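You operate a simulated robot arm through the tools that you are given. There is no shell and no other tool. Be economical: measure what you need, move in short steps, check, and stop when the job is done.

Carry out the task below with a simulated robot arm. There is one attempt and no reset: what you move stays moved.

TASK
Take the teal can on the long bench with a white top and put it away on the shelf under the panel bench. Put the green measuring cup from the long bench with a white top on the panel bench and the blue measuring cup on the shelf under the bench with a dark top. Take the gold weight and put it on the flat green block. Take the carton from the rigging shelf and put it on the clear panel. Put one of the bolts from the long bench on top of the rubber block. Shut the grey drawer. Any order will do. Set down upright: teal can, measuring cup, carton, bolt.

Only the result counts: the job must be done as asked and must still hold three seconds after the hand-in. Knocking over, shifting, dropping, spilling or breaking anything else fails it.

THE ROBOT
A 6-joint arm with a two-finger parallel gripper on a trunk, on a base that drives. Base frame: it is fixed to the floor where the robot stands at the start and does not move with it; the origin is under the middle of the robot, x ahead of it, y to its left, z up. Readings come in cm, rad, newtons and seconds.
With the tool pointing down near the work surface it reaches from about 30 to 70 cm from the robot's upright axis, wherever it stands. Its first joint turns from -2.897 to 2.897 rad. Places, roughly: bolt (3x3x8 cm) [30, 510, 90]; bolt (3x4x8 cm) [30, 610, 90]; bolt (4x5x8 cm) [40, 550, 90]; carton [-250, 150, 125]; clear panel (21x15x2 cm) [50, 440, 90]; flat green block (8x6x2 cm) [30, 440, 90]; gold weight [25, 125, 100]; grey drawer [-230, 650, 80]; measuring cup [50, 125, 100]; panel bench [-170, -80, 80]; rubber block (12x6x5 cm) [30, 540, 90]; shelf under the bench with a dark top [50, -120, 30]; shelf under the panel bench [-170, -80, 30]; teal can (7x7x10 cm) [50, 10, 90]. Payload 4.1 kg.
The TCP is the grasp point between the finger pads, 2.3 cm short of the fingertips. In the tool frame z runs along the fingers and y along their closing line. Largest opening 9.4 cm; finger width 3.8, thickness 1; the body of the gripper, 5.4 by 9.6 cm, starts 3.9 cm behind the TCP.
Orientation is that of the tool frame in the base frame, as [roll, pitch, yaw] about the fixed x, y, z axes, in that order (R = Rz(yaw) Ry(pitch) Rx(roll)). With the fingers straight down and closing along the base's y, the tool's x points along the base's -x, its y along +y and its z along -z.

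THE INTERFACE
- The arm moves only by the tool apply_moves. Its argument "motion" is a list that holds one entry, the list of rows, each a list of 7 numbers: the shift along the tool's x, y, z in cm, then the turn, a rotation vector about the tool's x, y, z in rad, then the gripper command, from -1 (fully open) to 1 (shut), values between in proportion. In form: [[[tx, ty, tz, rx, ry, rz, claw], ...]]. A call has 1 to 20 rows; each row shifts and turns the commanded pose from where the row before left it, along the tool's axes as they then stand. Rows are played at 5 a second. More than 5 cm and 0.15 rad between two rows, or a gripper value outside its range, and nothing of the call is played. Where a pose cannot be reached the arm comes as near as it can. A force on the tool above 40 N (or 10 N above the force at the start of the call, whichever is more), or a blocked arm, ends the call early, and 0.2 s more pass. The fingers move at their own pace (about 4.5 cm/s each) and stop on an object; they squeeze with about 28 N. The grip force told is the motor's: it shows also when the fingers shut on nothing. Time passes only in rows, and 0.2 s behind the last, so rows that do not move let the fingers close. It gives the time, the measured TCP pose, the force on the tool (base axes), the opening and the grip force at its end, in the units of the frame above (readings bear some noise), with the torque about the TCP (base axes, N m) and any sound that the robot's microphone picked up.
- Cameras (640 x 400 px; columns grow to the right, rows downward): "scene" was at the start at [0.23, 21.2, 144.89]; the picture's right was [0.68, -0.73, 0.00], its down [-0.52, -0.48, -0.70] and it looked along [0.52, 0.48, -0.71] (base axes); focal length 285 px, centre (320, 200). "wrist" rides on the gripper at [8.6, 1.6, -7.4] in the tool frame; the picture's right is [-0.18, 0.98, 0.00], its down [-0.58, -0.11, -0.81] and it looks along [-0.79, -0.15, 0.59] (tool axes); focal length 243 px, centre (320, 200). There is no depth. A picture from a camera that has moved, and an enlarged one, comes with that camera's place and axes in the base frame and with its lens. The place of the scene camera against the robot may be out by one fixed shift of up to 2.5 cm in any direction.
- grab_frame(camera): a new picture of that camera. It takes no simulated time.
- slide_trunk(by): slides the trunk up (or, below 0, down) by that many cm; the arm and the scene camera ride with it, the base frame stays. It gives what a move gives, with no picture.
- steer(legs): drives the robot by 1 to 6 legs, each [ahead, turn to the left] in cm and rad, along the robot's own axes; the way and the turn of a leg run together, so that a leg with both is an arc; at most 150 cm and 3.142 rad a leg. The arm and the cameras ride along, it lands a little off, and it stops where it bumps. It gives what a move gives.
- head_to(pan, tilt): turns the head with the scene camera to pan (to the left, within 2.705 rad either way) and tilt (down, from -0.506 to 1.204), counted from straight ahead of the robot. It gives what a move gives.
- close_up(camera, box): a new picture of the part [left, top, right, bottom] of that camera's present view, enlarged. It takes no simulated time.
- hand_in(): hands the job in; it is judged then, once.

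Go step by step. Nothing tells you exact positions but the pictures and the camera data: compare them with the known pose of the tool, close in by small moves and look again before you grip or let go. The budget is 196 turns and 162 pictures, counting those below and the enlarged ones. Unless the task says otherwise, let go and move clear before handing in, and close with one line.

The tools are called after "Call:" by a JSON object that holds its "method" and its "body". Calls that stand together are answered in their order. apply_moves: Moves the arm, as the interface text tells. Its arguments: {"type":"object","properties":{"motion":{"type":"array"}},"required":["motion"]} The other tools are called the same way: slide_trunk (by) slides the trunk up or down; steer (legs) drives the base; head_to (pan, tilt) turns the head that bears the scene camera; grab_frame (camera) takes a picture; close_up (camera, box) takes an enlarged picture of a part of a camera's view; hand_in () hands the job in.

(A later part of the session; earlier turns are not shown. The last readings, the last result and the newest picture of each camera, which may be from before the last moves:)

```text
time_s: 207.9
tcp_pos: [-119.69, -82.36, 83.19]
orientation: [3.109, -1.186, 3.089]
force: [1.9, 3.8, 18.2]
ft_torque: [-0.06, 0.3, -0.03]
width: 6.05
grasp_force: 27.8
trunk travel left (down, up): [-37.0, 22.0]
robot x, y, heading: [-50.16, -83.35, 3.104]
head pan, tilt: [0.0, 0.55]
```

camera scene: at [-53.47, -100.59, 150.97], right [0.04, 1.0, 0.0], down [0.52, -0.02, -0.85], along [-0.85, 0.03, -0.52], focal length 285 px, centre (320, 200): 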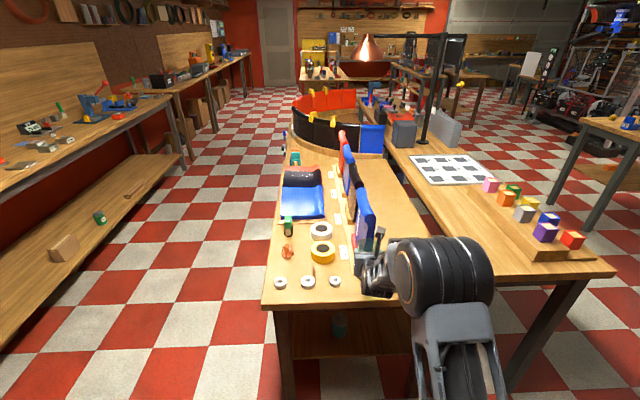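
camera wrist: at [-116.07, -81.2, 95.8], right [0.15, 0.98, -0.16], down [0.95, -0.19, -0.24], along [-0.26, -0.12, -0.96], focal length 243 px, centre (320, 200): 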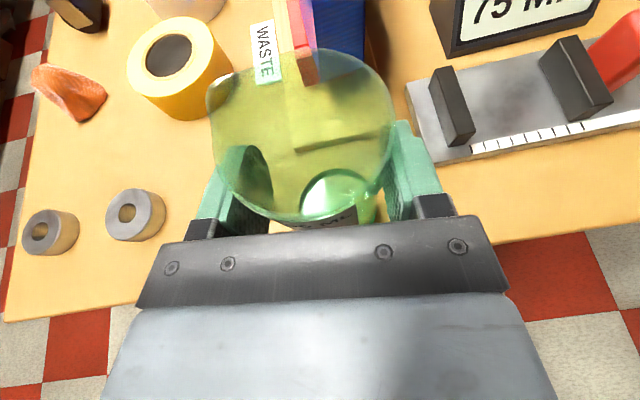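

Table contact at z≈74.2. Relieve, open and retreat.

Call:
{"method": "apply_moves", "body": {"motion": [[[0.4, 0, -0.16, 0, 0, 0, 1], [0, 0, 0, 0, 0, 0, 0.4], [0, 0, 0, 0, 0, 0, -0.2], [0, 0, 0, 0, 0, 0, -0.8], [0, 0, 0, 0, 0, 0, -1], [0, 0, 0, 0, 0, 0, -1]]]}}

Call:
{"method": "grab_frame", "body": {"camera": "wrist"}}

Call:
{"method": "apply_moves", "body": {"motion": [[[-1.3, 0, -3.5, 0, 0, 0, -1], [-1.3, 0, -3.5, 0, 0, 0, -1], [0, 0, 0, 0, 0, 0, -1]]]}}

Call:
{"method": "grab_frame", "body": {"camera": "wrist"}}

```text
time_s: 209.3
tcp_pos: [-119.94, -82.42, 83.59]
orientation: [3.11, -1.185, 3.091]
force: [0.3, -0.7, -0.3]
ft_torque: [0.0, -0.01, 0.01]
width: 9.4
grasp_force: 0.0
trunk travel left (down, up): [-37.0, 22.0]
robot x, y, heading: [-50.11, -83.07, 3.11]
head pan, tilt: [0.0, 0.55]
```

```text
105 pictures are left
camera wrist: at [-116.07, -81.2, 94.44], right [0.15, 0.98, -0.16], down [0.95, -0.19, -0.24], along [-0.26, -0.12, -0.96], focal length 243 px, centre (320, 200)
```

wrist: 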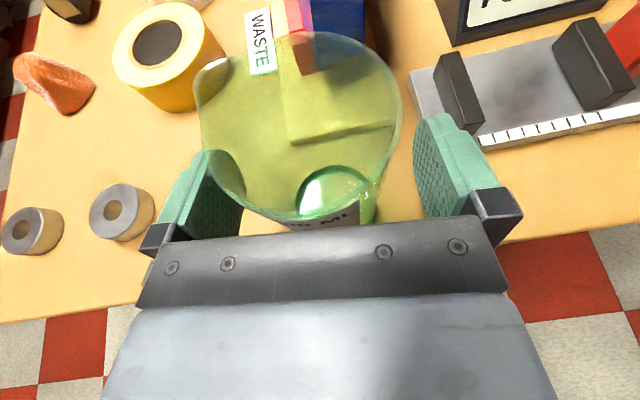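

```text
time_s: 210.1
tcp_pos: [-112.46, -83.01, 83.69]
orientation: [3.09, -1.183, 3.104]
force: [0.0, -0.2, 0.4]
ft_torque: [-0.02, -0.02, 0.0]
width: 9.39
grasp_force: 0.0
trunk travel left (down, up): [-37.0, 22.0]
robot x, y, heading: [-50.54, -83.32, 3.107]
head pan, tilt: [0.0, 0.55]
```

```text
104 pictures are left
camera wrist: at [-108.65, -81.94, 94.75], right [0.16, 0.98, -0.15], down [0.95, -0.19, -0.24], along [-0.26, -0.11, -0.96], focal length 243 px, centre (320, 200)
```

wrist: 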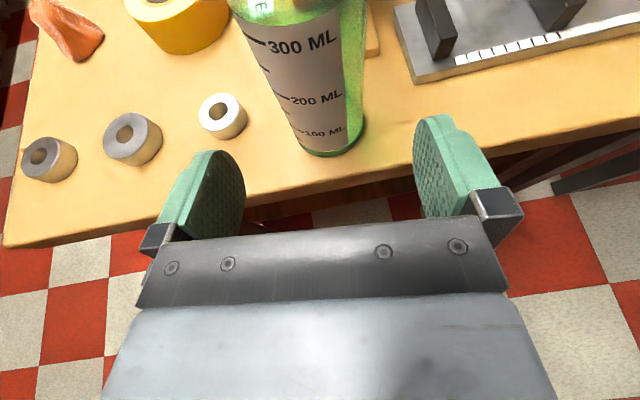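

The green cup stands safely on the panel bench. Next is the gold weight at about (34, 137.5): raise, drive back up and face the bench.

Call:
{"method": "steer", "body": {"legs": [[-9, 0]]}}

Call:
{"method": "slide_trunk", "body": {"by": 21}}

Call:
{"method": "steer", "body": {"legs": [[0, -1.536], [110, 0], [109, 0], [0, -1.571]]}}

Call:
{"method": "apply_moves", "body": {"motion": [[[0, 0, 0, 0, -0.13, 0, -1], [0, 0, 0, 0, -0.13, 0, -1], [0, 0, 0, 0, -0.13, 0, -1], [0, 0, 0, 0, -0.13, 0, -1], [0, 0, 0, 0, 0, 0, -1]]]}}

Call:
{"method": "grab_frame", "body": {"camera": "wrist"}}

Call:
{"method": "grab_frame", "body": {"camera": "scene"}}

```text
time_s: 211.2
tcp_pos: [-103.36, -83.44, 83.73]
orientation: [3.089, -1.182, 3.103]
force: [-0.5, 0.1, -0.2]
ft_torque: [0.01, -0.03, -0.01]
width: 9.4
grasp_force: 0.1
trunk travel left (down, up): [-37.0, 22.0]
robot x, y, heading: [-41.15, -83.29, 3.105]
head pan, tilt: [0.0, 0.55]
```

```text
time_s: 213.5
tcp_pos: [-103.35, -83.47, 104.69]
orientation: [3.088, -1.183, 3.102]
force: [0.4, -0.4, 0.3]
ft_torque: [-0.05, -0.02, 0.01]
width: 9.43
grasp_force: 0.0
trunk travel left (down, up): [-58.0, 1.0]
robot x, y, heading: [-41.01, -83.69, 3.104]
head pan, tilt: [0.0, 0.55]
```

```text
time_s: 231.8
tcp_pos: [20.52, 138.2, 104.78]
orientation: [3.087, -1.183, 0.008]
force: [-0.4, 0.5, 0.3]
ft_torque: [-0.02, -0.02, 0.0]
width: 9.4
grasp_force: 0.1
trunk travel left (down, up): [-58.0, 1.0]
robot x, y, heading: [-41.64, 135.46, 0.012]
head pan, tilt: [0.0, 0.55]
```

```text
time_s: 233.0
tcp_pos: [20.55, 137.56, 104.72]
orientation: [3.075, -0.773, -0.017]
force: [0.0, 0.7, 0.8]
ft_torque: [0.01, -0.01, 0.01]
width: 9.38
grasp_force: 0.2
out of reach, approached as far as the arm can: row 4
trunk travel left (down, up): [-58.0, 1.0]
robot x, y, heading: [-41.57, 135.64, 0.014]
head pan, tilt: [0.0, 0.55]
```

```text
103 pictures are left
camera wrist: at [21.53, 136.43, 116.28], right [-0.2, -0.98, -0.08], down [-0.97, 0.18, 0.17], along [-0.15, 0.11, -0.98], focal length 243 px, centre (320, 200)
```

wrist: 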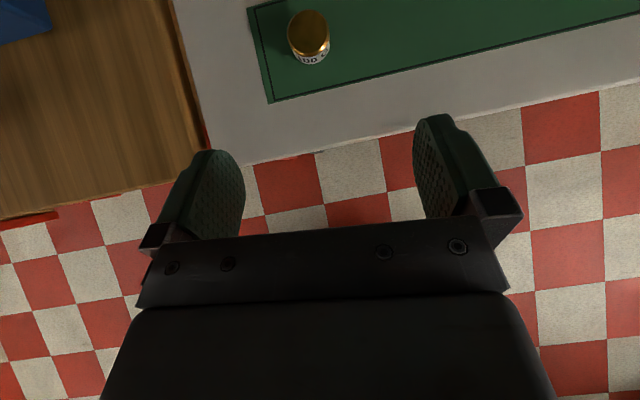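

```text
102 pictures are left
camera scene: at [-38.58, 150.97, 162.46], right [0.01, -1.0, 0.0], down [-0.52, -0.01, -0.85], along [0.85, 0.01, -0.52], focal length 285 px, centre (320, 200)
```

scene: 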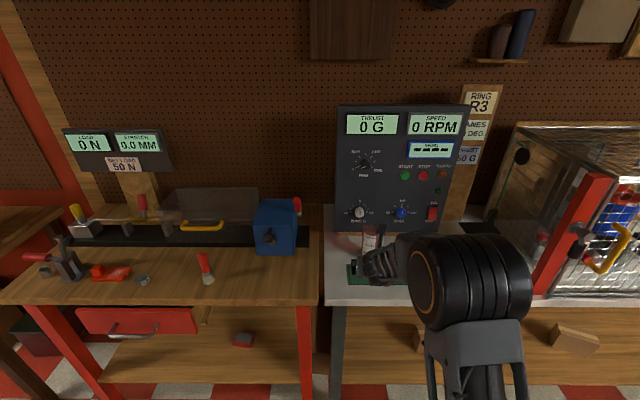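

Gold weight at about (34.1, 137.1). Approach along the tool axis and look before closing.

Call:
{"method": "apply_moves", "body": {"motion": [[[-0.1, -0.2, 3.8, 0, 0, 0, -0.6], [-0.1, -0.2, 3.8, 0, 0, 0, -0.6], [-0.1, -0.2, 3.8, 0, 0, 0, -0.6], [-0.1, -0.2, 3.0, 0, 0, 0, -0.6], [0, 0, 0, 0, 0, 0, -0.6]]]}}

Call:
{"method": "grab_frame", "body": {"camera": "wrist"}}

```text
time_s: 234.2
tcp_pos: [30.32, 137.23, 94.01]
orientation: [3.075, -0.771, -0.02]
force: [0.7, 0.5, -0.5]
ft_torque: [0.01, 0.01, -0.01]
width: 7.53
grasp_force: 0.1
trunk travel left (down, up): [-58.0, 1.0]
robot x, y, heading: [-41.36, 135.02, 0.01]
head pan, tilt: [0.0, 0.55]
```

```text
101 pictures are left
camera wrist: at [31.3, 136.1, 105.64], right [-0.2, -0.98, -0.08], down [-0.97, 0.18, 0.17], along [-0.15, 0.11, -0.98], focal length 243 px, centre (320, 200)
```

wrist: 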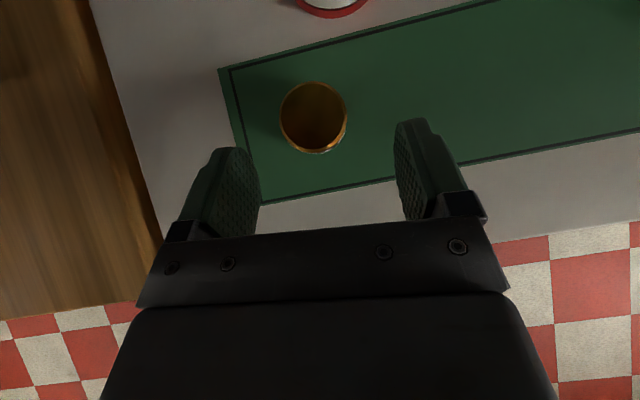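

Weight confirmed at (34.1, 137.2). Finish the approach and close.

Call:
{"method": "apply_moves", "body": {"motion": [[[0, -0.2, 2.4, 0, 0, 0, -0.6], [0, -0.15, 2.2, 0, 0, 0, -0.6], [0, 0, 0, 0, 0, 0, -0.6], [0, 0, 0, 0, 0, 0, 1], [0, 0, 0, 0, 0, 0, 1], [0, 0, 0, 0, 0, 0, 1], [0, 0, 0, 0, 0, 0, 1]]]}}

Call:
{"method": "apply_moves", "body": {"motion": [[[2.8, 0, -2.8, 0, 0, 0, 1], [2.8, 0, -2.8, 0, 0, 0, 1], [0, 0, -3.5, 0, 0, 0, 1], [0, 0, -3.5, 0, 0, 0, 1], [0, 0, 0, 0, 0, 0, 1]]]}}

Call:
{"method": "grab_frame", "body": {"camera": "wrist"}}

```text
time_s: 235.8
tcp_pos: [33.58, 136.9, 91.2]
orientation: [3.076, -0.778, -0.023]
force: [4.6, -5.6, 24.7]
ft_torque: [0.4, -0.25, -0.28]
width: 4.07
grasp_force: 28.4
trunk travel left (down, up): [-58.0, 1.0]
robot x, y, heading: [-41.52, 135.59, 0.004]
head pan, tilt: [0.0, 0.55]
```

```text
time_s: 237.0
tcp_pos: [28.72, 138.11, 103.64]
orientation: [3.073, -0.771, -0.019]
force: [-0.3, 0.2, -0.9]
ft_torque: [0.01, 0.01, 0.0]
width: 4.06
grasp_force: 28.3
trunk travel left (down, up): [-58.0, 1.0]
robot x, y, heading: [-41.75, 135.15, 0.011]
head pan, tilt: [0.0, 0.55]
```

```text
100 pictures are left
camera wrist: at [29.75, 137.01, 115.23], right [-0.2, -0.98, -0.08], down [-0.97, 0.18, 0.17], along [-0.15, 0.11, -0.98], focal length 243 px, centre (320, 200)
```

wrist: 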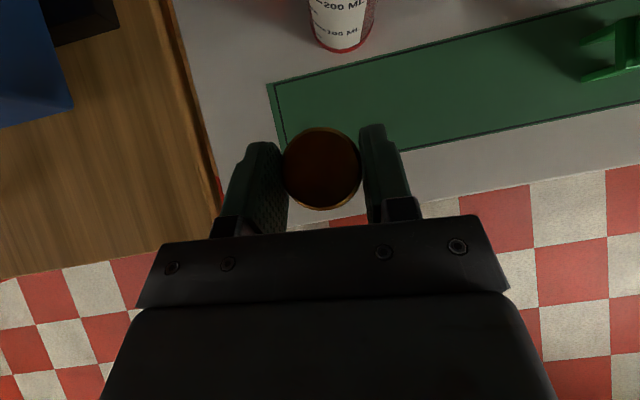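

The gold weight is held. Now drive up to y≈440, where the flat green block and clear panel are.

Call:
{"method": "steer", "body": {"legs": [[-18, 0], [0, 1.49], [150, 0]]}}

Call:
{"method": "head_to", "body": {"pan": -0.3, "tilt": 0.4}}

Call:
{"method": "grab_frame", "body": {"camera": "scene"}}

```text
time_s: 249.2
tcp_pos: [-46.77, 355.19, 103.63]
orientation: [3.073, -0.772, 1.473]
force: [-0.6, 0.2, -0.8]
ft_torque: [-0.03, -0.01, 0.02]
width: 4.09
grasp_force: 28.3
trunk travel left (down, up): [-58.0, 1.0]
robot x, y, heading: [-49.25, 284.75, 1.506]
head pan, tilt: [0.0, 0.55]
```

```text
time_s: 250.0
tcp_pos: [-46.84, 355.31, 103.61]
orientation: [3.075, -0.771, 1.472]
force: [0.0, 0.3, -1.4]
ft_torque: [-0.02, -0.03, -0.04]
width: 4.06
grasp_force: 28.3
trunk travel left (down, up): [-58.0, 1.0]
robot x, y, heading: [-49.68, 284.89, 1.504]
head pan, tilt: [-0.3, 0.4]
```

```text
99 pictures are left
camera scene: at [-62.87, 287.59, 163.83], right [0.93, -0.36, 0.0], down [-0.14, -0.36, -0.92], along [0.33, 0.86, -0.39], focal length 285 px, centre (320, 200)
```

scene: 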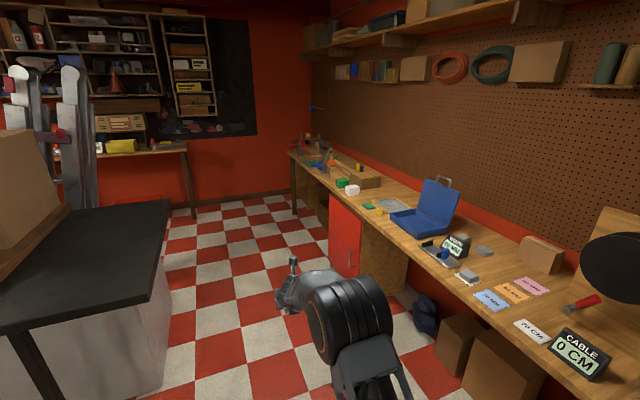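

The green flat block appears near (25, 430). I'll drive on to that spot and turn to face the bench.

Call:
{"method": "steer", "body": {"legs": [[0, 0.1], [144, 0], [0, -1.6]]}}

Call:
{"method": "head_to", "body": {"pan": 0.0, "tilt": 0.7}}

Call:
{"method": "grab_frame", "body": {"camera": "scene"}}

Call:
{"method": "grab_frame", "body": {"camera": "wrist"}}

```text
time_s: 261.6
tcp_pos: [16.64, 432.13, 103.53]
orientation: [3.075, -0.772, -0.024]
force: [0.4, 0.6, -1.5]
ft_torque: [-0.01, 0.0, 0.0]
width: 4.03
grasp_force: 27.6
trunk travel left (down, up): [-58.0, 1.0]
robot x, y, heading: [-53.98, 429.86, -0.001]
head pan, tilt: [-0.3, 0.4]
```

```text
time_s: 262.4
tcp_pos: [16.65, 432.29, 103.61]
orientation: [3.074, -0.77, -0.025]
force: [-0.4, -0.7, -0.5]
ft_torque: [-0.02, -0.01, -0.01]
width: 4.06
grasp_force: 28.2
trunk travel left (down, up): [-58.0, 1.0]
robot x, y, heading: [-53.59, 429.67, 0.005]
head pan, tilt: [0.0, 0.7]
```

```text
98 pictures are left
camera scene: at [-51.14, 445.52, 161.15], right [0.01, -1.0, 0.0], down [-0.64, 0.0, -0.77], along [0.77, 0.0, -0.64], focal length 285 px, centre (320, 200)
```

scene: 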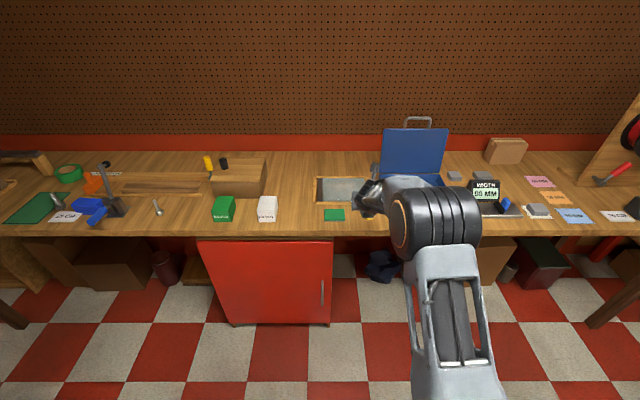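

```text
97 pictures are left
camera wrist: at [17.6, 431.16, 115.22], right [-0.2, -0.98, -0.08], down [-0.97, 0.19, 0.17], along [-0.15, 0.11, -0.98], focal length 243 px, centre (320, 200)
```

wrist: 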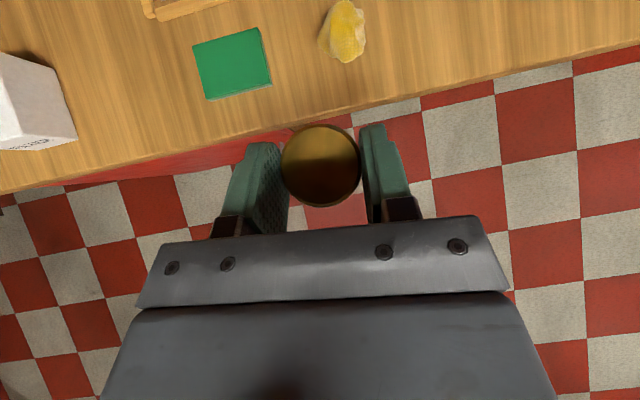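

The flat green block's centre is at about (29.2, 440). I'll bring the weight above it.

Call:
{"method": "apply_moves", "body": {"motion": [[[0.98, -2.14, 3.12, 0, 0, 0, 1], [0.98, -2.14, 3.12, 0, 0, 0, 1], [0.98, -2.14, 3.12, 0, 0, 0, 1], [0.98, -2.14, 3.12, 0, 0, 0, 1], [0, 0, 0, 0, 0, 0, 1]]]}}

Call:
{"method": "grab_frame", "body": {"camera": "wrist"}}

Call:
{"method": "grab_frame", "body": {"camera": "scene"}}

```text
time_s: 263.6
tcp_pos: [28.44, 439.66, 96.89]
orientation: [3.073, -0.77, -0.025]
force: [0.1, 0.7, -0.7]
ft_torque: [-0.01, -0.01, 0.0]
width: 4.04
grasp_force: 27.9
trunk travel left (down, up): [-58.0, 1.0]
robot x, y, heading: [-53.72, 430.12, 0.008]
head pan, tilt: [0.0, 0.7]
```

```text
96 pictures are left
camera wrist: at [29.5, 438.58, 108.52], right [-0.2, -0.98, -0.08], down [-0.97, 0.19, 0.17], along [-0.15, 0.11, -0.98], focal length 243 px, centre (320, 200)
```

wrist: 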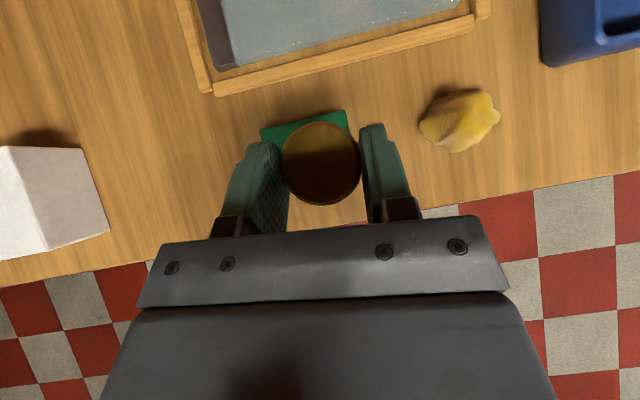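

```text
95 pictures are left
camera scene: at [-51.1, 445.54, 161.15], right [0.01, -1.0, 0.0], down [-0.64, 0.0, -0.76], along [0.76, 0.0, -0.64], focal length 285 px, centre (320, 200)
```

scene: 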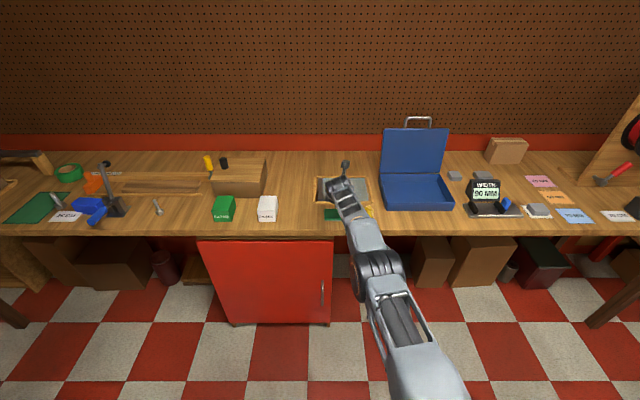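

The weight is centred over the block. Lower to just above and then feel for contact.

Call:
{"method": "apply_moves", "body": {"motion": [[[-1.1, -0.35, 1.4, 0, 0, 0, 1], [-1.2, -0.05, 1.25, 0, 0, 0, 1], [0, 0, 0, 0, 0, 0, 1]]]}}

Call:
{"method": "apply_moves", "body": {"motion": [[[-0.28, 0, 0.28, 0, 0, 0, 1], [0, 0, 0, 0, 0, 0, 1]]]}}

Call:
{"method": "grab_frame", "body": {"camera": "wrist"}}

```text
time_s: 264.4
tcp_pos: [28.09, 440.01, 93.56]
orientation: [3.076, -0.772, -0.025]
force: [0.0, 0.9, -0.9]
ft_torque: [0.0, -0.02, -0.01]
width: 4.04
grasp_force: 27.9
out of reach, approached as far as the arm can: row 1
trunk travel left (down, up): [-58.0, 1.0]
robot x, y, heading: [-54.12, 429.7, 0.008]
head pan, tilt: [0.0, 0.7]
```

```text
time_s: 265.0
tcp_pos: [28.06, 439.88, 93.26]
orientation: [3.074, -0.77, -0.025]
force: [0.2, 0.2, -0.6]
ft_torque: [-0.02, 0.0, 0.05]
width: 4.06
grasp_force: 28.0
trunk travel left (down, up): [-58.0, 1.0]
robot x, y, heading: [-53.81, 429.82, 0.002]
head pan, tilt: [0.0, 0.7]
```

```text
94 pictures are left
camera wrist: at [29.03, 438.85, 104.79], right [-0.2, -0.98, -0.08], down [-0.97, 0.19, 0.17], along [-0.15, 0.11, -0.98], focal length 243 px, centre (320, 200)
```

wrist: 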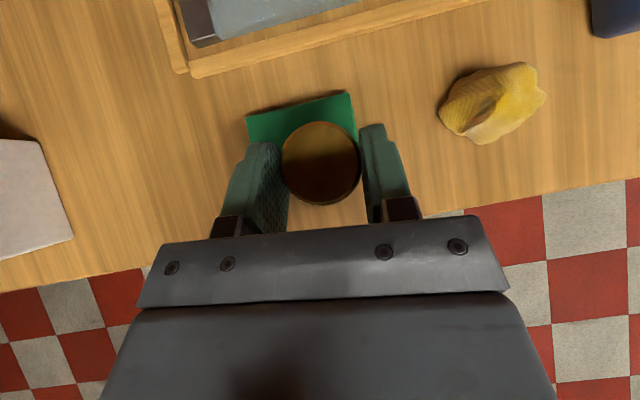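

The weight sits slightly short; shift 1 cm forward and 0.6 left, then lower.

Call:
{"method": "apply_moves", "body": {"motion": [[[0.72, -0.65, 0.7, 0, 0, 0, 1], [0, 0, 0, 0, 0, 0, 1]]]}}

Call:
{"method": "apply_moves", "body": {"motion": [[[-0.28, 0, 0.28, 0, 0, 0, 1], [0, 0, 0, 0, 0, 0, 1]]]}}

Call:
{"method": "apply_moves", "body": {"motion": [[[-0.28, 0, 0.28, 0, 0, 0, 1], [0, 0, 0, 0, 0, 0, 1]]]}}

```text
time_s: 265.6
tcp_pos: [28.06, 439.97, 93.2]
orientation: [3.075, -0.772, -0.025]
force: [0.4, -0.7, -0.6]
ft_torque: [-0.01, 0.03, -0.01]
width: 4.05
grasp_force: 28.0
out of reach, approached as far as the arm can: row 1
trunk travel left (down, up): [-58.0, 1.0]
robot x, y, heading: [-53.68, 429.83, 0.013]
head pan, tilt: [0.0, 0.7]
```

```text
time_s: 266.2
tcp_pos: [27.97, 439.81, 92.82]
orientation: [3.075, -0.771, -0.024]
force: [1.0, 0.0, -1.0]
ft_torque: [0.02, 0.0, 0.0]
width: 4.04
grasp_force: 27.6
trunk travel left (down, up): [-58.0, 1.0]
robot x, y, heading: [-53.69, 429.9, 0.008]
head pan, tilt: [0.0, 0.7]
```

```text
time_s: 266.8
tcp_pos: [27.97, 439.79, 92.48]
orientation: [3.074, -0.772, -0.023]
force: [0.5, -0.3, -0.4]
ft_torque: [0.03, 0.01, 0.0]
width: 4.05
grasp_force: 27.9
trunk travel left (down, up): [-58.0, 1.0]
robot x, y, heading: [-53.69, 429.88, 0.008]
head pan, tilt: [0.0, 0.7]
```

The arm is at its reach limit, so I'll lift slightly and drive the base 1.3 cm ahead with a tiny left turn.

Call:
{"method": "slide_trunk", "body": {"by": 0.9}}

Call:
{"method": "steer", "body": {"legs": [[1.4, 0.007]]}}

Call:
{"method": "grab_frame", "body": {"camera": "wrist"}}

```text
time_s: 267.4
tcp_pos: [27.9, 440.02, 93.41]
orientation: [3.075, -0.773, -0.024]
force: [-0.8, -0.2, -0.9]
ft_torque: [0.0, 0.03, 0.0]
width: 4.04
grasp_force: 28.0
trunk travel left (down, up): [-58.9, 0.1]
robot x, y, heading: [-54.11, 429.77, 0.001]
head pan, tilt: [0.0, 0.7]
```

```text
time_s: 268.1
tcp_pos: [29.3, 440.34, 93.17]
orientation: [3.074, -0.771, -0.017]
force: [-0.5, 0.3, -1.2]
ft_torque: [0.01, 0.0, 0.0]
width: 4.03
grasp_force: 27.7
trunk travel left (down, up): [-58.9, 0.1]
robot x, y, heading: [-52.0, 430.01, 0.012]
head pan, tilt: [0.0, 0.7]
```

```text
93 pictures are left
camera wrist: at [30.29, 439.37, 104.88], right [-0.19, -0.98, -0.08], down [-0.97, 0.18, 0.17], along [-0.15, 0.11, -0.98], focal length 243 px, centre (320, 200)
```

wrist: 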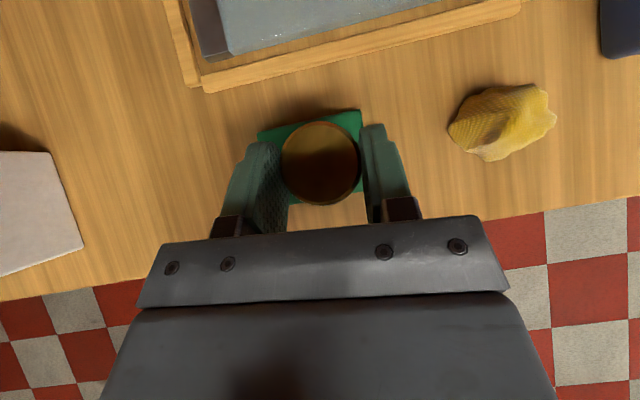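

Now nicely centred on the block. Lower in fine steps.

Call:
{"method": "slide_trunk", "body": {"by": -0.7}}

Call:
{"method": "slide_trunk", "body": {"by": -0.3}}

Call:
{"method": "slide_trunk", "body": {"by": -0.3}}

```text
time_s: 268.7
tcp_pos: [29.32, 440.49, 92.54]
orientation: [3.074, -0.772, -0.018]
force: [0.1, -0.7, -0.3]
ft_torque: [0.0, 0.04, 0.0]
width: 4.03
grasp_force: 27.6
trunk travel left (down, up): [-58.2, 0.8]
robot x, y, heading: [-52.53, 430.27, 0.013]
head pan, tilt: [0.0, 0.7]
```

```text
time_s: 269.2
tcp_pos: [29.31, 440.44, 92.31]
orientation: [3.075, -0.772, -0.018]
force: [0.1, -0.3, -0.6]
ft_torque: [-0.02, 0.02, -0.01]
width: 4.04
grasp_force: 28.2
trunk travel left (down, up): [-57.9, 1.1]
robot x, y, heading: [-52.25, 430.09, 0.007]
head pan, tilt: [0.0, 0.7]
```

```text
time_s: 269.8
tcp_pos: [29.25, 440.53, 91.9]
orientation: [3.074, -0.771, -0.018]
force: [0.5, 0.3, -1.3]
ft_torque: [0.01, 0.05, 0.03]
width: 4.05
grasp_force: 28.0
trunk travel left (down, up): [-57.6, 1.4]
robot x, y, heading: [-52.41, 429.65, 0.013]
head pan, tilt: [0.0, 0.7]
```

Call:
{"method": "slide_trunk", "body": {"by": -0.3}}

Call:
{"method": "slide_trunk", "body": {"by": -0.3}}

Call:
{"method": "slide_trunk", "body": {"by": -0.3}}

Call:
{"method": "slide_trunk", "body": {"by": -0.2}}

```text
time_s: 270.3
tcp_pos: [29.33, 440.42, 91.75]
orientation: [3.076, -0.77, -0.017]
force: [0.0, 0.1, -0.2]
ft_torque: [-0.01, 0.01, 0.02]
width: 4.03
grasp_force: 27.4
trunk travel left (down, up): [-57.3, 1.7]
robot x, y, heading: [-52.71, 429.76, 0.017]
head pan, tilt: [0.0, 0.7]
```

```text
time_s: 270.8
tcp_pos: [29.2, 440.47, 91.36]
orientation: [3.075, -0.77, -0.017]
force: [0.4, 0.0, -1.3]
ft_torque: [0.03, -0.02, -0.01]
width: 4.05
grasp_force: 28.6
trunk travel left (down, up): [-57.0, 2.0]
robot x, y, heading: [-52.28, 429.83, 0.014]
head pan, tilt: [0.0, 0.7]
```

```text
time_s: 271.3
tcp_pos: [29.27, 440.52, 91.24]
orientation: [3.074, -0.77, -0.018]
force: [0.2, 0.2, -0.6]
ft_torque: [0.0, 0.01, -0.01]
width: 4.05
grasp_force: 28.0
trunk travel left (down, up): [-56.7, 2.3]
robot x, y, heading: [-52.51, 429.91, 0.014]
head pan, tilt: [0.0, 0.7]
```

```text
time_s: 271.8
tcp_pos: [29.19, 440.44, 90.94]
orientation: [3.076, -0.771, -0.017]
force: [0.8, 0.8, -0.8]
ft_torque: [0.01, 0.01, 0.04]
width: 4.07
grasp_force: 28.4
trunk travel left (down, up): [-56.5, 2.5]
robot x, y, heading: [-52.21, 429.86, 0.015]
head pan, tilt: [0.0, 0.7]
```

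Call:
{"method": "slide_trunk", "body": {"by": -0.3}}

Call:
{"method": "slide_trunk", "body": {"by": -0.3}}

Call:
{"method": "slide_trunk", "body": {"by": -0.3}}

Call:
{"method": "grab_frame", "body": {"camera": "wrist"}}

```text
time_s: 272.4
tcp_pos: [29.37, 440.43, 90.7]
orientation: [3.076, -0.772, -0.019]
force: [0.1, -0.1, -0.7]
ft_torque: [-0.04, 0.0, 0.0]
width: 4.04
grasp_force: 27.7
trunk travel left (down, up): [-56.2, 2.8]
robot x, y, heading: [-52.54, 429.93, 0.014]
head pan, tilt: [0.0, 0.7]
```

```text
time_s: 272.9
tcp_pos: [29.4, 440.38, 90.39]
orientation: [3.074, -0.772, -0.017]
force: [-0.1, -0.5, -0.9]
ft_torque: [-0.04, 0.06, -0.02]
width: 4.03
grasp_force: 27.9
trunk travel left (down, up): [-55.9, 3.1]
robot x, y, heading: [-52.37, 429.92, 0.014]
head pan, tilt: [0.0, 0.7]
```

```text
time_s: 273.4
tcp_pos: [29.3, 440.35, 90.07]
orientation: [3.074, -0.771, -0.02]
force: [0.6, -0.2, -0.1]
ft_torque: [0.02, 0.03, 0.01]
width: 4.06
grasp_force: 28.1
trunk travel left (down, up): [-55.6, 3.4]
robot x, y, heading: [-52.45, 430.06, 0.011]
head pan, tilt: [0.0, 0.7]
```

```text
92 pictures are left
camera wrist: at [30.23, 439.36, 101.63], right [-0.19, -0.98, -0.08], down [-0.97, 0.18, 0.17], along [-0.15, 0.11, -0.98], focal length 243 px, centre (320, 200)
```

wrist: 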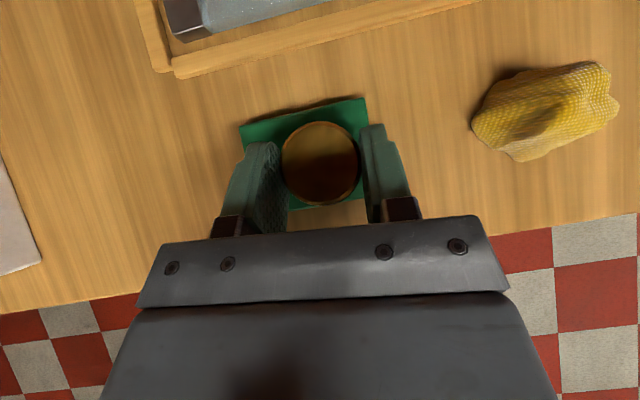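

The block's top seems to be around z≈86, so contact is near. Continue.

Call:
{"method": "slide_trunk", "body": {"by": -0.3}}

Call:
{"method": "slide_trunk", "body": {"by": -0.3}}

Call:
{"method": "slide_trunk", "body": {"by": -0.3}}

```text
time_s: 273.9
tcp_pos: [29.34, 440.49, 89.71]
orientation: [3.077, -0.771, -0.017]
force: [1.3, -0.3, -1.1]
ft_torque: [0.01, -0.02, -0.02]
width: 4.02
grasp_force: 28.0
trunk travel left (down, up): [-55.3, 3.7]
robot x, y, heading: [-52.66, 429.57, 0.014]
head pan, tilt: [0.0, 0.7]
```

```text
time_s: 274.4
tcp_pos: [29.26, 440.41, 89.51]
orientation: [3.077, -0.773, -0.017]
force: [-0.1, 0.0, -0.1]
ft_torque: [0.02, -0.01, 0.0]
width: 4.05
grasp_force: 28.3
trunk travel left (down, up): [-55.0, 4.0]
robot x, y, heading: [-52.68, 429.81, 0.008]
head pan, tilt: [0.0, 0.7]
```

```text
time_s: 274.9
tcp_pos: [29.28, 440.36, 89.52]
orientation: [3.076, -0.777, -0.019]
force: [-0.1, 0.5, 8.0]
ft_torque: [0.17, -0.11, 0.0]
width: 4.03
grasp_force: 27.9
trunk travel left (down, up): [-54.7, 4.3]
robot x, y, heading: [-52.74, 429.85, 0.013]
head pan, tilt: [0.0, 0.7]
```

Contact at 8 N. Open and rise straight up.

Call:
{"method": "apply_moves", "body": {"motion": [[[0, 0, 0, 0, 0, 0, 0.5], [0, 0, 0, 0, 0, 0, 0.1], [0, 0, 0, 0, 0, 0, -0.4], [0, 0, 0, 0, 0, 0, -0.6], [0, 0, 0, 0, 0, 0, -0.6]]]}}

Call:
{"method": "apply_moves", "body": {"motion": [[[0, 0, -3, 0, 0, 0, -0.6], [0, 0, -3.5, 0, 0, 0, -0.6], [0, 0, -3.5, 0, 0, 0, -0.6], [0, 0, 0, 0, 0, 0, -1]]]}}

Call:
{"method": "grab_frame", "body": {"camera": "wrist"}}

```text
time_s: 276.1
tcp_pos: [29.1, 440.45, 89.34]
orientation: [3.081, -0.778, -0.019]
force: [0.8, -4.6, 18.8]
ft_torque: [0.54, -0.11, -0.07]
width: 7.26
grasp_force: 0.1
trunk travel left (down, up): [-54.7, 4.3]
robot x, y, heading: [-52.55, 429.82, 0.016]
head pan, tilt: [0.0, 0.7]
```

```text
time_s: 277.1
tcp_pos: [22.4, 441.26, 96.26]
orientation: [3.077, -0.771, -0.018]
force: [-0.6, 0.4, 0.4]
ft_torque: [0.0, -0.01, 0.0]
width: 9.41
grasp_force: 0.0
trunk travel left (down, up): [-54.7, 4.3]
robot x, y, heading: [-52.49, 429.98, 0.014]
head pan, tilt: [0.0, 0.7]
```

```text
91 pictures are left
camera wrist: at [23.24, 440.15, 107.8], right [-0.19, -0.98, -0.08], down [-0.97, 0.18, 0.17], along [-0.15, 0.11, -0.98], focal length 243 px, centre (320, 200)
```

wrist: 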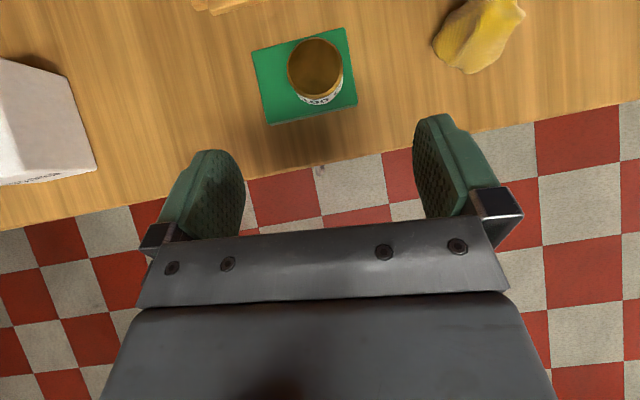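

The weight sits on the green block. Next, move up to y≈535 to look at the bolts and the rubber block.

Call:
{"method": "steer", "body": {"legs": [[-15, 0], [0, 1.556], [105, 0], [0, -1.571]]}}

Call:
{"method": "head_to", "body": {"pan": 0.0, "tilt": 0.75}}

Call:
{"method": "grab_frame", "body": {"camera": "scene"}}

Call:
{"method": "close_up", "body": {"camera": "scene", "box": [80, 120, 400, 320]}}

```text
time_s: 291.1
tcp_pos: [6.66, 546.72, 96.23]
orientation: [3.075, -0.771, -0.01]
force: [-0.7, 0.2, 0.0]
ft_torque: [0.0, 0.01, -0.01]
width: 9.42
grasp_force: 0.1
trunk travel left (down, up): [-54.7, 4.3]
robot x, y, heading: [-67.66, 535.22, 0.021]
head pan, tilt: [0.0, 0.7]
```

```text
time_s: 291.8
tcp_pos: [6.65, 546.76, 96.11]
orientation: [3.075, -0.772, -0.01]
force: [0.3, 0.4, -0.1]
ft_torque: [0.02, 0.0, 0.01]
width: 9.4
grasp_force: 0.1
trunk travel left (down, up): [-54.7, 4.3]
robot x, y, heading: [-68.0, 534.95, 0.019]
head pan, tilt: [0.0, 0.75]
```

```text
90 pictures are left
camera scene: at [-65.77, 550.6, 157.43], right [0.02, -1.0, 0.0], down [-0.68, -0.01, -0.73], along [0.73, 0.01, -0.68], focal length 285 px, centre (320, 200)
```

scene: 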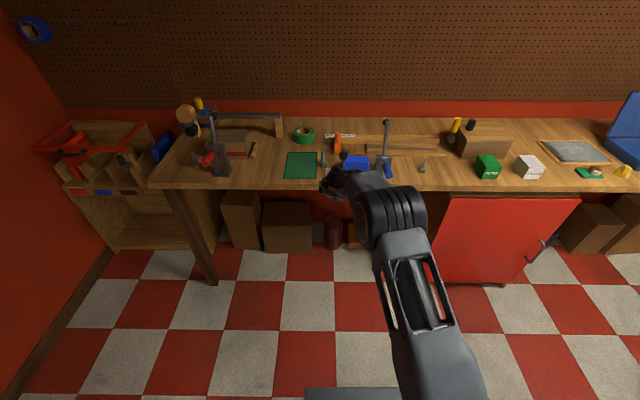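

```text
2.00 times, centred on (240, 220) of scene
camera zoom: at [-65.77, 550.6, 157.43], right [0.02, -1.0, 0.0], down [-0.68, -0.01, -0.73], along [0.73, 0.01, -0.68], focal length 571 px, centre (480, 160)
```

zoom: 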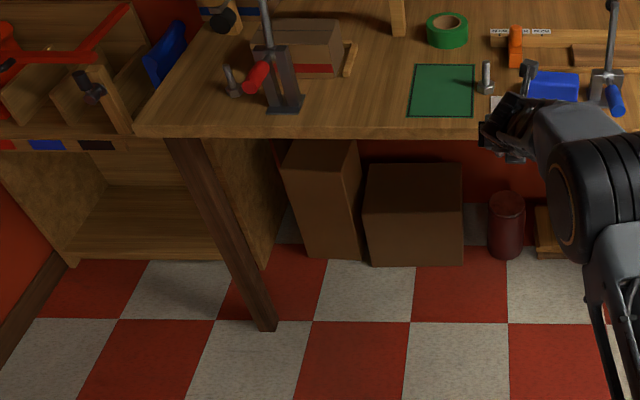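

Call:
{"method": "close_up", "body": {"camera": "scene", "box": [260, 110, 460, 210]}}

Call:
{"method": "grab_frame", "body": {"camera": "wrist"}}

```text
3.20 times, centred on (360, 160) of scene
camera zoom: at [-65.77, 550.6, 157.43], right [0.02, -1.0, 0.0], down [-0.68, -0.01, -0.73], along [0.73, 0.01, -0.68], focal length 913 px, centre (192, 328)
```

zoom: 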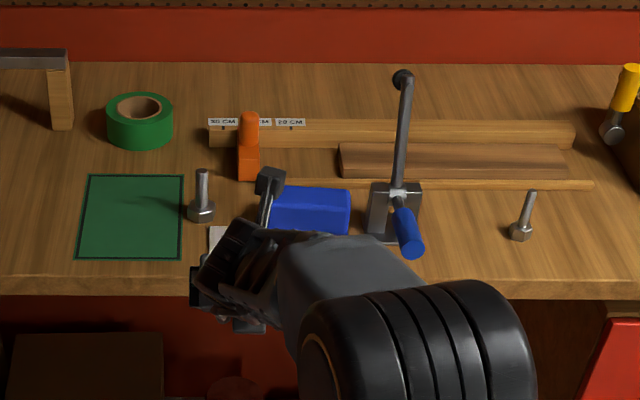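

```text
87 pictures are left
camera wrist: at [7.61, 545.67, 107.78], right [-0.19, -0.98, -0.08], down [-0.97, 0.17, 0.17], along [-0.15, 0.11, -0.98], focal length 243 px, centre (320, 200)
```

wrist: 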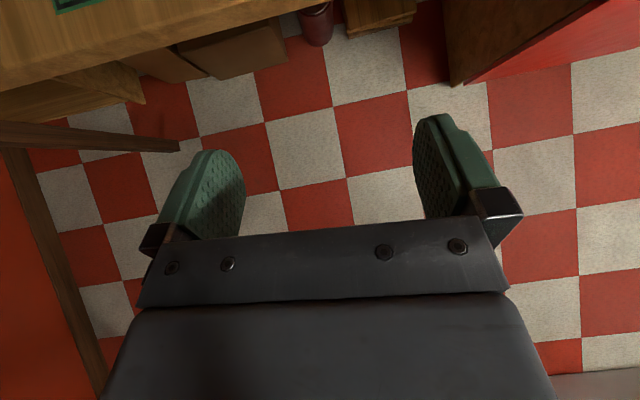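

The bolts stand on their heads; the nearest (about (36, 551)) is left of the blue rubber block (about (34, 537)). I'll drive a bit closer and view it with the wrist camera.

Call:
{"method": "steer", "body": {"legs": [[13, 0]]}}

Call:
{"method": "slide_trunk", "body": {"by": 4}}

Call:
{"method": "grab_frame", "body": {"camera": "wrist"}}

```text
time_s: 293.1
tcp_pos: [19.64, 547.05, 96.19]
orientation: [3.075, -0.772, -0.009]
force: [-0.2, 0.5, 0.5]
ft_torque: [0.0, 0.04, 0.02]
width: 9.39
grasp_force: 0.1
trunk travel left (down, up): [-54.7, 4.3]
robot x, y, heading: [-55.32, 534.97, 0.025]
head pan, tilt: [0.0, 0.75]
```

```text
time_s: 293.9
tcp_pos: [19.66, 547.05, 100.22]
orientation: [3.075, -0.772, -0.011]
force: [-0.9, 0.4, -0.2]
ft_torque: [0.0, -0.02, 0.03]
width: 9.41
grasp_force: 0.0
trunk travel left (down, up): [-58.7, 0.3]
robot x, y, heading: [-55.04, 534.99, 0.027]
head pan, tilt: [0.0, 0.75]
```

```text
86 pictures are left
camera wrist: at [20.6, 546.01, 111.77], right [-0.19, -0.98, -0.08], down [-0.97, 0.17, 0.17], along [-0.15, 0.11, -0.98], focal length 243 px, centre (320, 200)
```

wrist: 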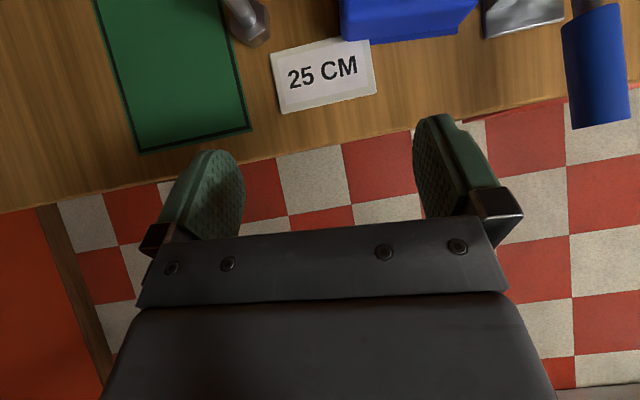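

Bolt is at about (35.5, 552.5) and the blue block spans y 532–543, x 31–37. Drive 11 cm closer and line up over the bolt.

Call:
{"method": "steer", "body": {"legs": [[11, 0]]}}

Call:
{"method": "apply_moves", "body": {"motion": [[[0, -2.5, 0, 0, 0, 0, -0.1], [0, -2.5, 0, 0, 0, 0, -0.1], [0, 0, 0, 0, 0, 0, -0.1]]]}}

Call:
{"method": "grab_frame", "body": {"camera": "wrist"}}

Call:
{"method": "grab_frame", "body": {"camera": "scene"}}

```text
time_s: 295.1
tcp_pos: [30.69, 547.35, 100.09]
orientation: [3.074, -0.771, -0.01]
force: [0.6, 0.2, -0.5]
ft_torque: [-0.02, 0.02, 0.01]
width: 9.4
grasp_force: 0.0
trunk travel left (down, up): [-58.7, 0.3]
robot x, y, heading: [-43.98, 535.23, 0.021]
head pan, tilt: [0.0, 0.75]
```

```text
time_s: 295.9
tcp_pos: [30.91, 552.31, 99.86]
orientation: [3.074, -0.771, -0.009]
force: [0.2, 0.0, -0.2]
ft_torque: [-0.02, -0.01, 0.03]
width: 5.17
grasp_force: 0.0
trunk travel left (down, up): [-58.7, 0.3]
robot x, y, heading: [-43.96, 535.79, 0.023]
head pan, tilt: [0.0, 0.75]
```

```text
85 pictures are left
camera wrist: at [31.84, 551.23, 111.49], right [-0.19, -0.98, -0.08], down [-0.97, 0.17, 0.17], along [-0.15, 0.11, -0.98], focal length 243 px, centre (320, 200)
```

wrist: 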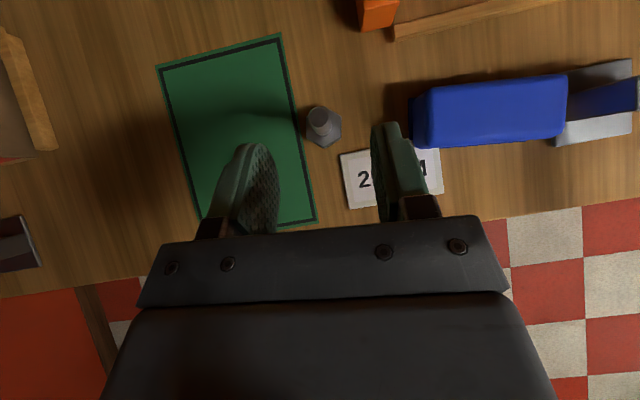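

```text
84 pictures are left
camera scene: at [-41.82, 551.09, 161.42], right [0.02, -1.0, 0.0], down [-0.68, -0.01, -0.73], along [0.73, 0.02, -0.68], focal length 285 px, centre (320, 200)
```

scene: 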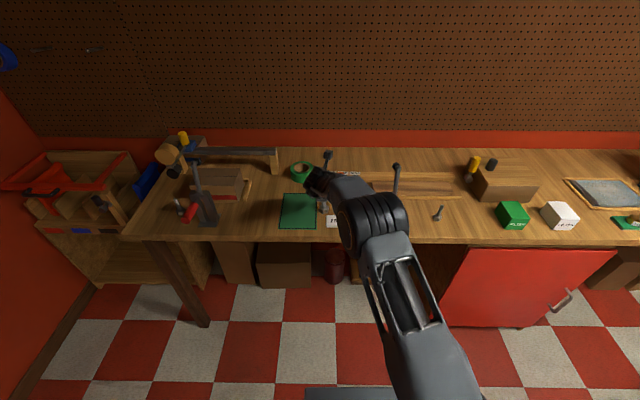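

Bolt confirmed at (35.2, 552.3), block centre at (33.6, 538.2), its top at z≈89. Descend onto the bolt's shank and close.

Call:
{"method": "apply_moves", "body": {"motion": [[[-1.2, -0.23, 3.27, 0, 0, 0, -0.1], [-1.2, -0.23, 3.27, 0, 0, 0, -0.1], [0, 0, 0, 0, 0, 0, -0.1]]]}}

Call:
{"method": "grab_frame", "body": {"camera": "wrist"}}

```text
time_s: 296.7
tcp_pos: [33.69, 552.19, 93.46]
orientation: [3.075, -0.772, -0.01]
force: [-0.5, -0.1, 0.4]
ft_torque: [-0.02, -0.02, -0.04]
width: 5.17
grasp_force: 0.1
trunk travel left (down, up): [-58.7, 0.3]
robot x, y, heading: [-44.03, 535.31, 0.022]
head pan, tilt: [0.0, 0.75]
```

```text
83 pictures are left
camera wrist: at [34.71, 551.22, 105.08], right [-0.19, -0.98, -0.08], down [-0.97, 0.17, 0.17], along [-0.15, 0.11, -0.98], focal length 243 px, centre (320, 200)
```

wrist: 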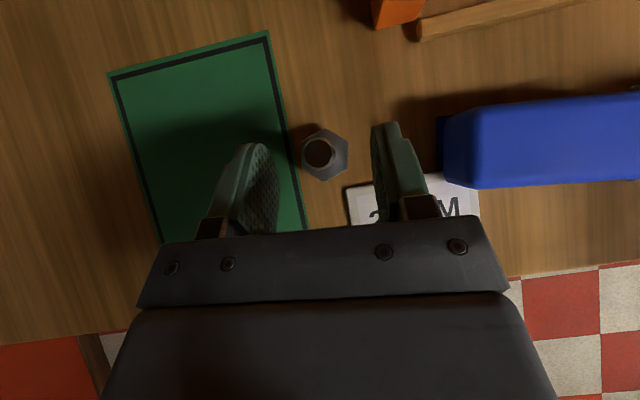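

Call:
{"method": "apply_moves", "body": {"motion": [[[-1.1, -0.2, 3.1, 0, 0, 0, -0.1], [0, 0, 0, 0, 0, 0, -0.1], [0, 0, 0, 0, 0, 0, 1], [0, 0, 0, 0, 0, 0, 1], [0, 0, 0, 0, 0, 0, 1], [0, 0, 0, 0, 0, 0, 1]]]}}

Call:
{"method": "grab_frame", "body": {"camera": "wrist"}}

```text
time_s: 298.1
tcp_pos: [35.03, 552.39, 90.63]
orientation: [3.075, -0.771, -0.011]
force: [-0.7, -0.5, 2.7]
ft_torque: [0.04, 0.06, 0.02]
width: 1.68
grasp_force: 27.8
trunk travel left (down, up): [-58.7, 0.3]
robot x, y, heading: [-44.26, 535.6, 0.02]
head pan, tilt: [0.0, 0.75]
```

```text
82 pictures are left
camera wrist: at [36.0, 551.28, 102.15], right [-0.19, -0.98, -0.08], down [-0.97, 0.17, 0.17], along [-0.15, 0.11, -0.98], focal length 243 px, centre (320, 200)
```

wrist: 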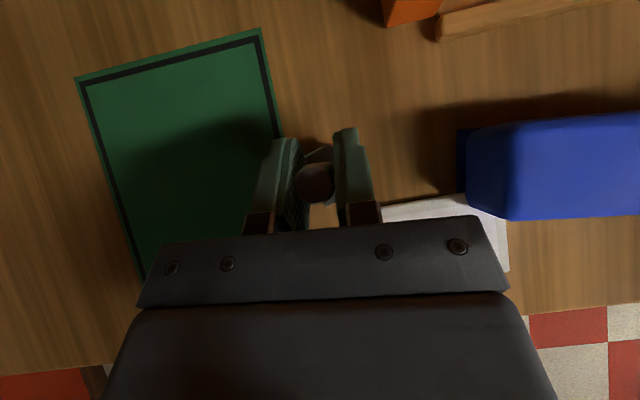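

The bolt is held by its shank. Lift 8 cm and carry it right over the blue block.

Call:
{"method": "apply_moves", "body": {"motion": [[[2.8, 0.2, -2.85, 0, 0, 0, 1], [2.8, 0.2, -2.85, 0, 0, 0, 1], [-0.3, 3.5, -0.2, 0, 0, 0, 1], [-0.3, 3.5, -0.2, 0, 0, 0, 1], [-0.3, 3.5, -0.2, 0, 0, 0, 1], [-0.3, 3.3, -0.2, 0, 0, 0, 1], [0, 0, 0, 0, 0, 0, 1]]]}}

Call:
{"method": "grab_frame", "body": {"camera": "wrist"}}

Call:
{"method": "grab_frame", "body": {"camera": "scene"}}

```text
time_s: 299.7
tcp_pos: [33.01, 538.77, 98.98]
orientation: [3.075, -0.773, -0.009]
force: [0.2, -0.6, -2.6]
ft_torque: [0.0, -0.01, 0.03]
width: 1.67
grasp_force: 28.4
trunk travel left (down, up): [-58.7, 0.3]
robot x, y, heading: [-43.96, 535.47, 0.021]
head pan, tilt: [0.0, 0.75]
```

```text
81 pictures are left
camera wrist: at [33.95, 537.58, 110.51], right [-0.19, -0.98, -0.08], down [-0.97, 0.17, 0.17], along [-0.15, 0.11, -0.98], focal length 243 px, centre (320, 200)
```

wrist: 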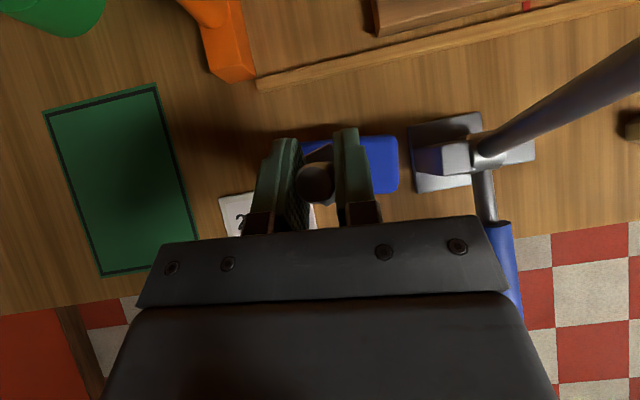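

```text
80 pictures are left
camera scene: at [-41.79, 551.1, 161.42], right [0.02, -1.0, 0.0], down [-0.68, -0.01, -0.73], along [0.73, 0.02, -0.68], focal length 285 px, centre (320, 200)
```

scene: 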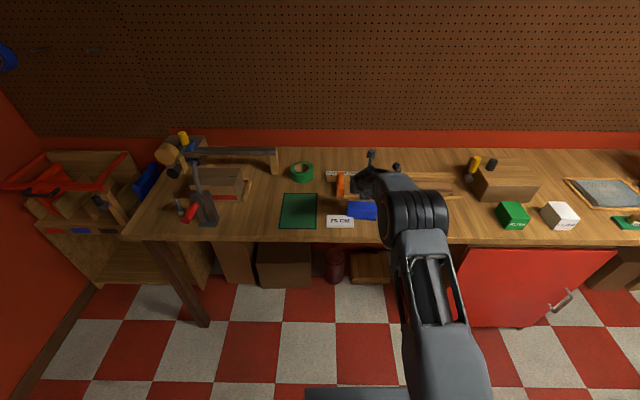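

Bolt is centred above the block. Lower with the trunk until contact.

Call:
{"method": "slide_trunk", "body": {"by": -2.7}}

Call:
{"method": "slide_trunk", "body": {"by": -0.4}}

Call:
{"method": "slide_trunk", "body": {"by": -0.3}}

Call:
{"method": "grab_frame", "body": {"camera": "wrist"}}

```text
time_s: 300.4
tcp_pos: [33.01, 538.67, 96.18]
orientation: [3.073, -0.772, -0.009]
force: [0.6, -0.5, -2.5]
ft_torque: [0.0, 0.02, 0.01]
width: 1.69
grasp_force: 28.2
trunk travel left (down, up): [-56.0, 3.0]
robot x, y, heading: [-44.04, 535.59, 0.021]
head pan, tilt: [0.0, 0.75]
```

```text
time_s: 300.9
tcp_pos: [32.95, 538.76, 95.77]
orientation: [3.076, -0.771, -0.011]
force: [0.1, 0.4, -3.0]
ft_torque: [-0.03, -0.03, 0.02]
width: 1.69
grasp_force: 28.4
trunk travel left (down, up): [-55.6, 3.4]
robot x, y, heading: [-44.19, 535.65, 0.024]
head pan, tilt: [0.0, 0.75]
```

```text
time_s: 301.5
tcp_pos: [33.0, 538.69, 95.54]
orientation: [3.077, -0.772, -0.011]
force: [0.0, -0.7, -1.2]
ft_torque: [0.0, -0.02, 0.01]
width: 1.73
grasp_force: 28.1
trunk travel left (down, up): [-55.3, 3.7]
robot x, y, heading: [-44.39, 534.78, 0.019]
head pan, tilt: [0.0, 0.75]
```

```text
79 pictures are left
camera wrist: at [33.95, 537.58, 107.12], right [-0.19, -0.98, -0.08], down [-0.97, 0.17, 0.17], along [-0.15, 0.11, -0.98], focal length 243 px, centre (320, 200)
```

wrist: 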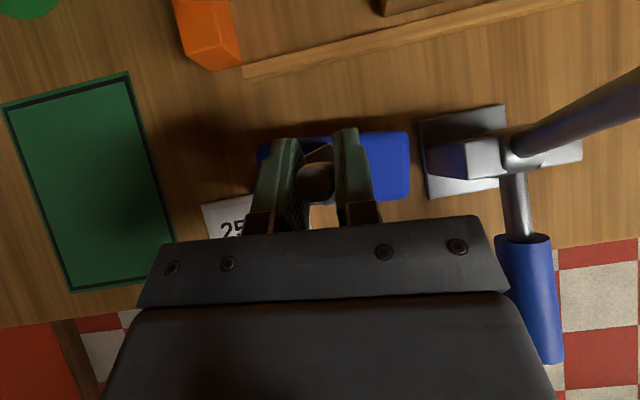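

Base point projects onto the block's middle. Keep lowering.

Call:
{"method": "slide_trunk", "body": {"by": -0.3}}

Call:
{"method": "slide_trunk", "body": {"by": -0.3}}

Call:
{"method": "slide_trunk", "body": {"by": -0.3}}

```text
time_s: 302.0
tcp_pos: [33.06, 538.52, 95.41]
orientation: [3.077, -0.779, -0.01]
force: [-1.1, -0.9, 9.2]
ft_torque: [0.13, 0.04, 0.03]
width: 1.71
grasp_force: 27.7
trunk travel left (down, up): [-55.0, 4.0]
robot x, y, heading: [-44.23, 535.2, 0.02]
head pan, tilt: [0.0, 0.75]
```

```text
time_s: 302.5
tcp_pos: [32.92, 538.68, 95.27]
orientation: [3.077, -0.776, -0.01]
force: [0.4, 0.0, 18.8]
ft_torque: [0.29, -0.12, 0.13]
width: 1.71
grasp_force: 27.7
trunk travel left (down, up): [-54.7, 4.3]
robot x, y, heading: [-44.24, 535.29, 0.02]
head pan, tilt: [0.0, 0.75]
```

```text
time_s: 303.0
tcp_pos: [32.79, 538.74, 94.83]
orientation: [3.076, -0.772, -0.01]
force: [0.5, 0.5, 18.5]
ft_torque: [0.29, -0.1, -0.03]
width: 1.72
grasp_force: 28.0
trunk travel left (down, up): [-54.4, 4.6]
robot x, y, heading: [-43.77, 535.14, 0.023]
head pan, tilt: [0.0, 0.75]
```

Contact. Relieve slightly, open gently, then withdraw back-up along the tool.

Call:
{"method": "slide_trunk", "body": {"by": 0.5}}

Call:
{"method": "apply_moves", "body": {"motion": [[[0, 0, 0, 0, 0, 0, 0.6], [0, 0, 0, 0, 0, 0, 0.4], [0, 0, 0, 0, 0, 0, 0.2], [0, 0, 0, 0, 0, 0, 0], [0, 0, 0, 0, 0, 0, -0.1], [0, 0, 0, 0, 0, 0, -0.1]]]}}

Call:
{"method": "grab_frame", "body": {"camera": "wrist"}}

```text
time_s: 303.6
tcp_pos: [32.82, 538.72, 94.82]
orientation: [3.075, -0.767, -0.011]
force: [1.8, 0.8, 0.5]
ft_torque: [0.09, -0.1, -0.01]
width: 1.67
grasp_force: 27.3
trunk travel left (down, up): [-54.9, 4.1]
robot x, y, heading: [-44.3, 535.32, 0.028]
head pan, tilt: [0.0, 0.75]
```

```text
time_s: 305.0
tcp_pos: [32.98, 538.68, 95.12]
orientation: [3.074, -0.771, -0.01]
force: [-0.1, 0.1, 0.4]
ft_torque: [0.0, 0.02, -0.02]
width: 5.17
grasp_force: 0.0
trunk travel left (down, up): [-54.9, 4.1]
robot x, y, heading: [-43.8, 535.24, 0.021]
head pan, tilt: [0.0, 0.75]
```

```text
78 pictures are left
camera wrist: at [33.94, 537.58, 106.73], right [-0.19, -0.98, -0.08], down [-0.97, 0.17, 0.17], along [-0.15, 0.11, -0.98], focal length 243 px, centre (320, 200)
```

wrist: 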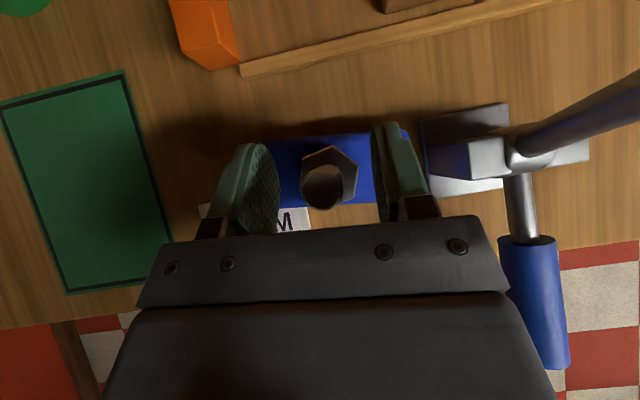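

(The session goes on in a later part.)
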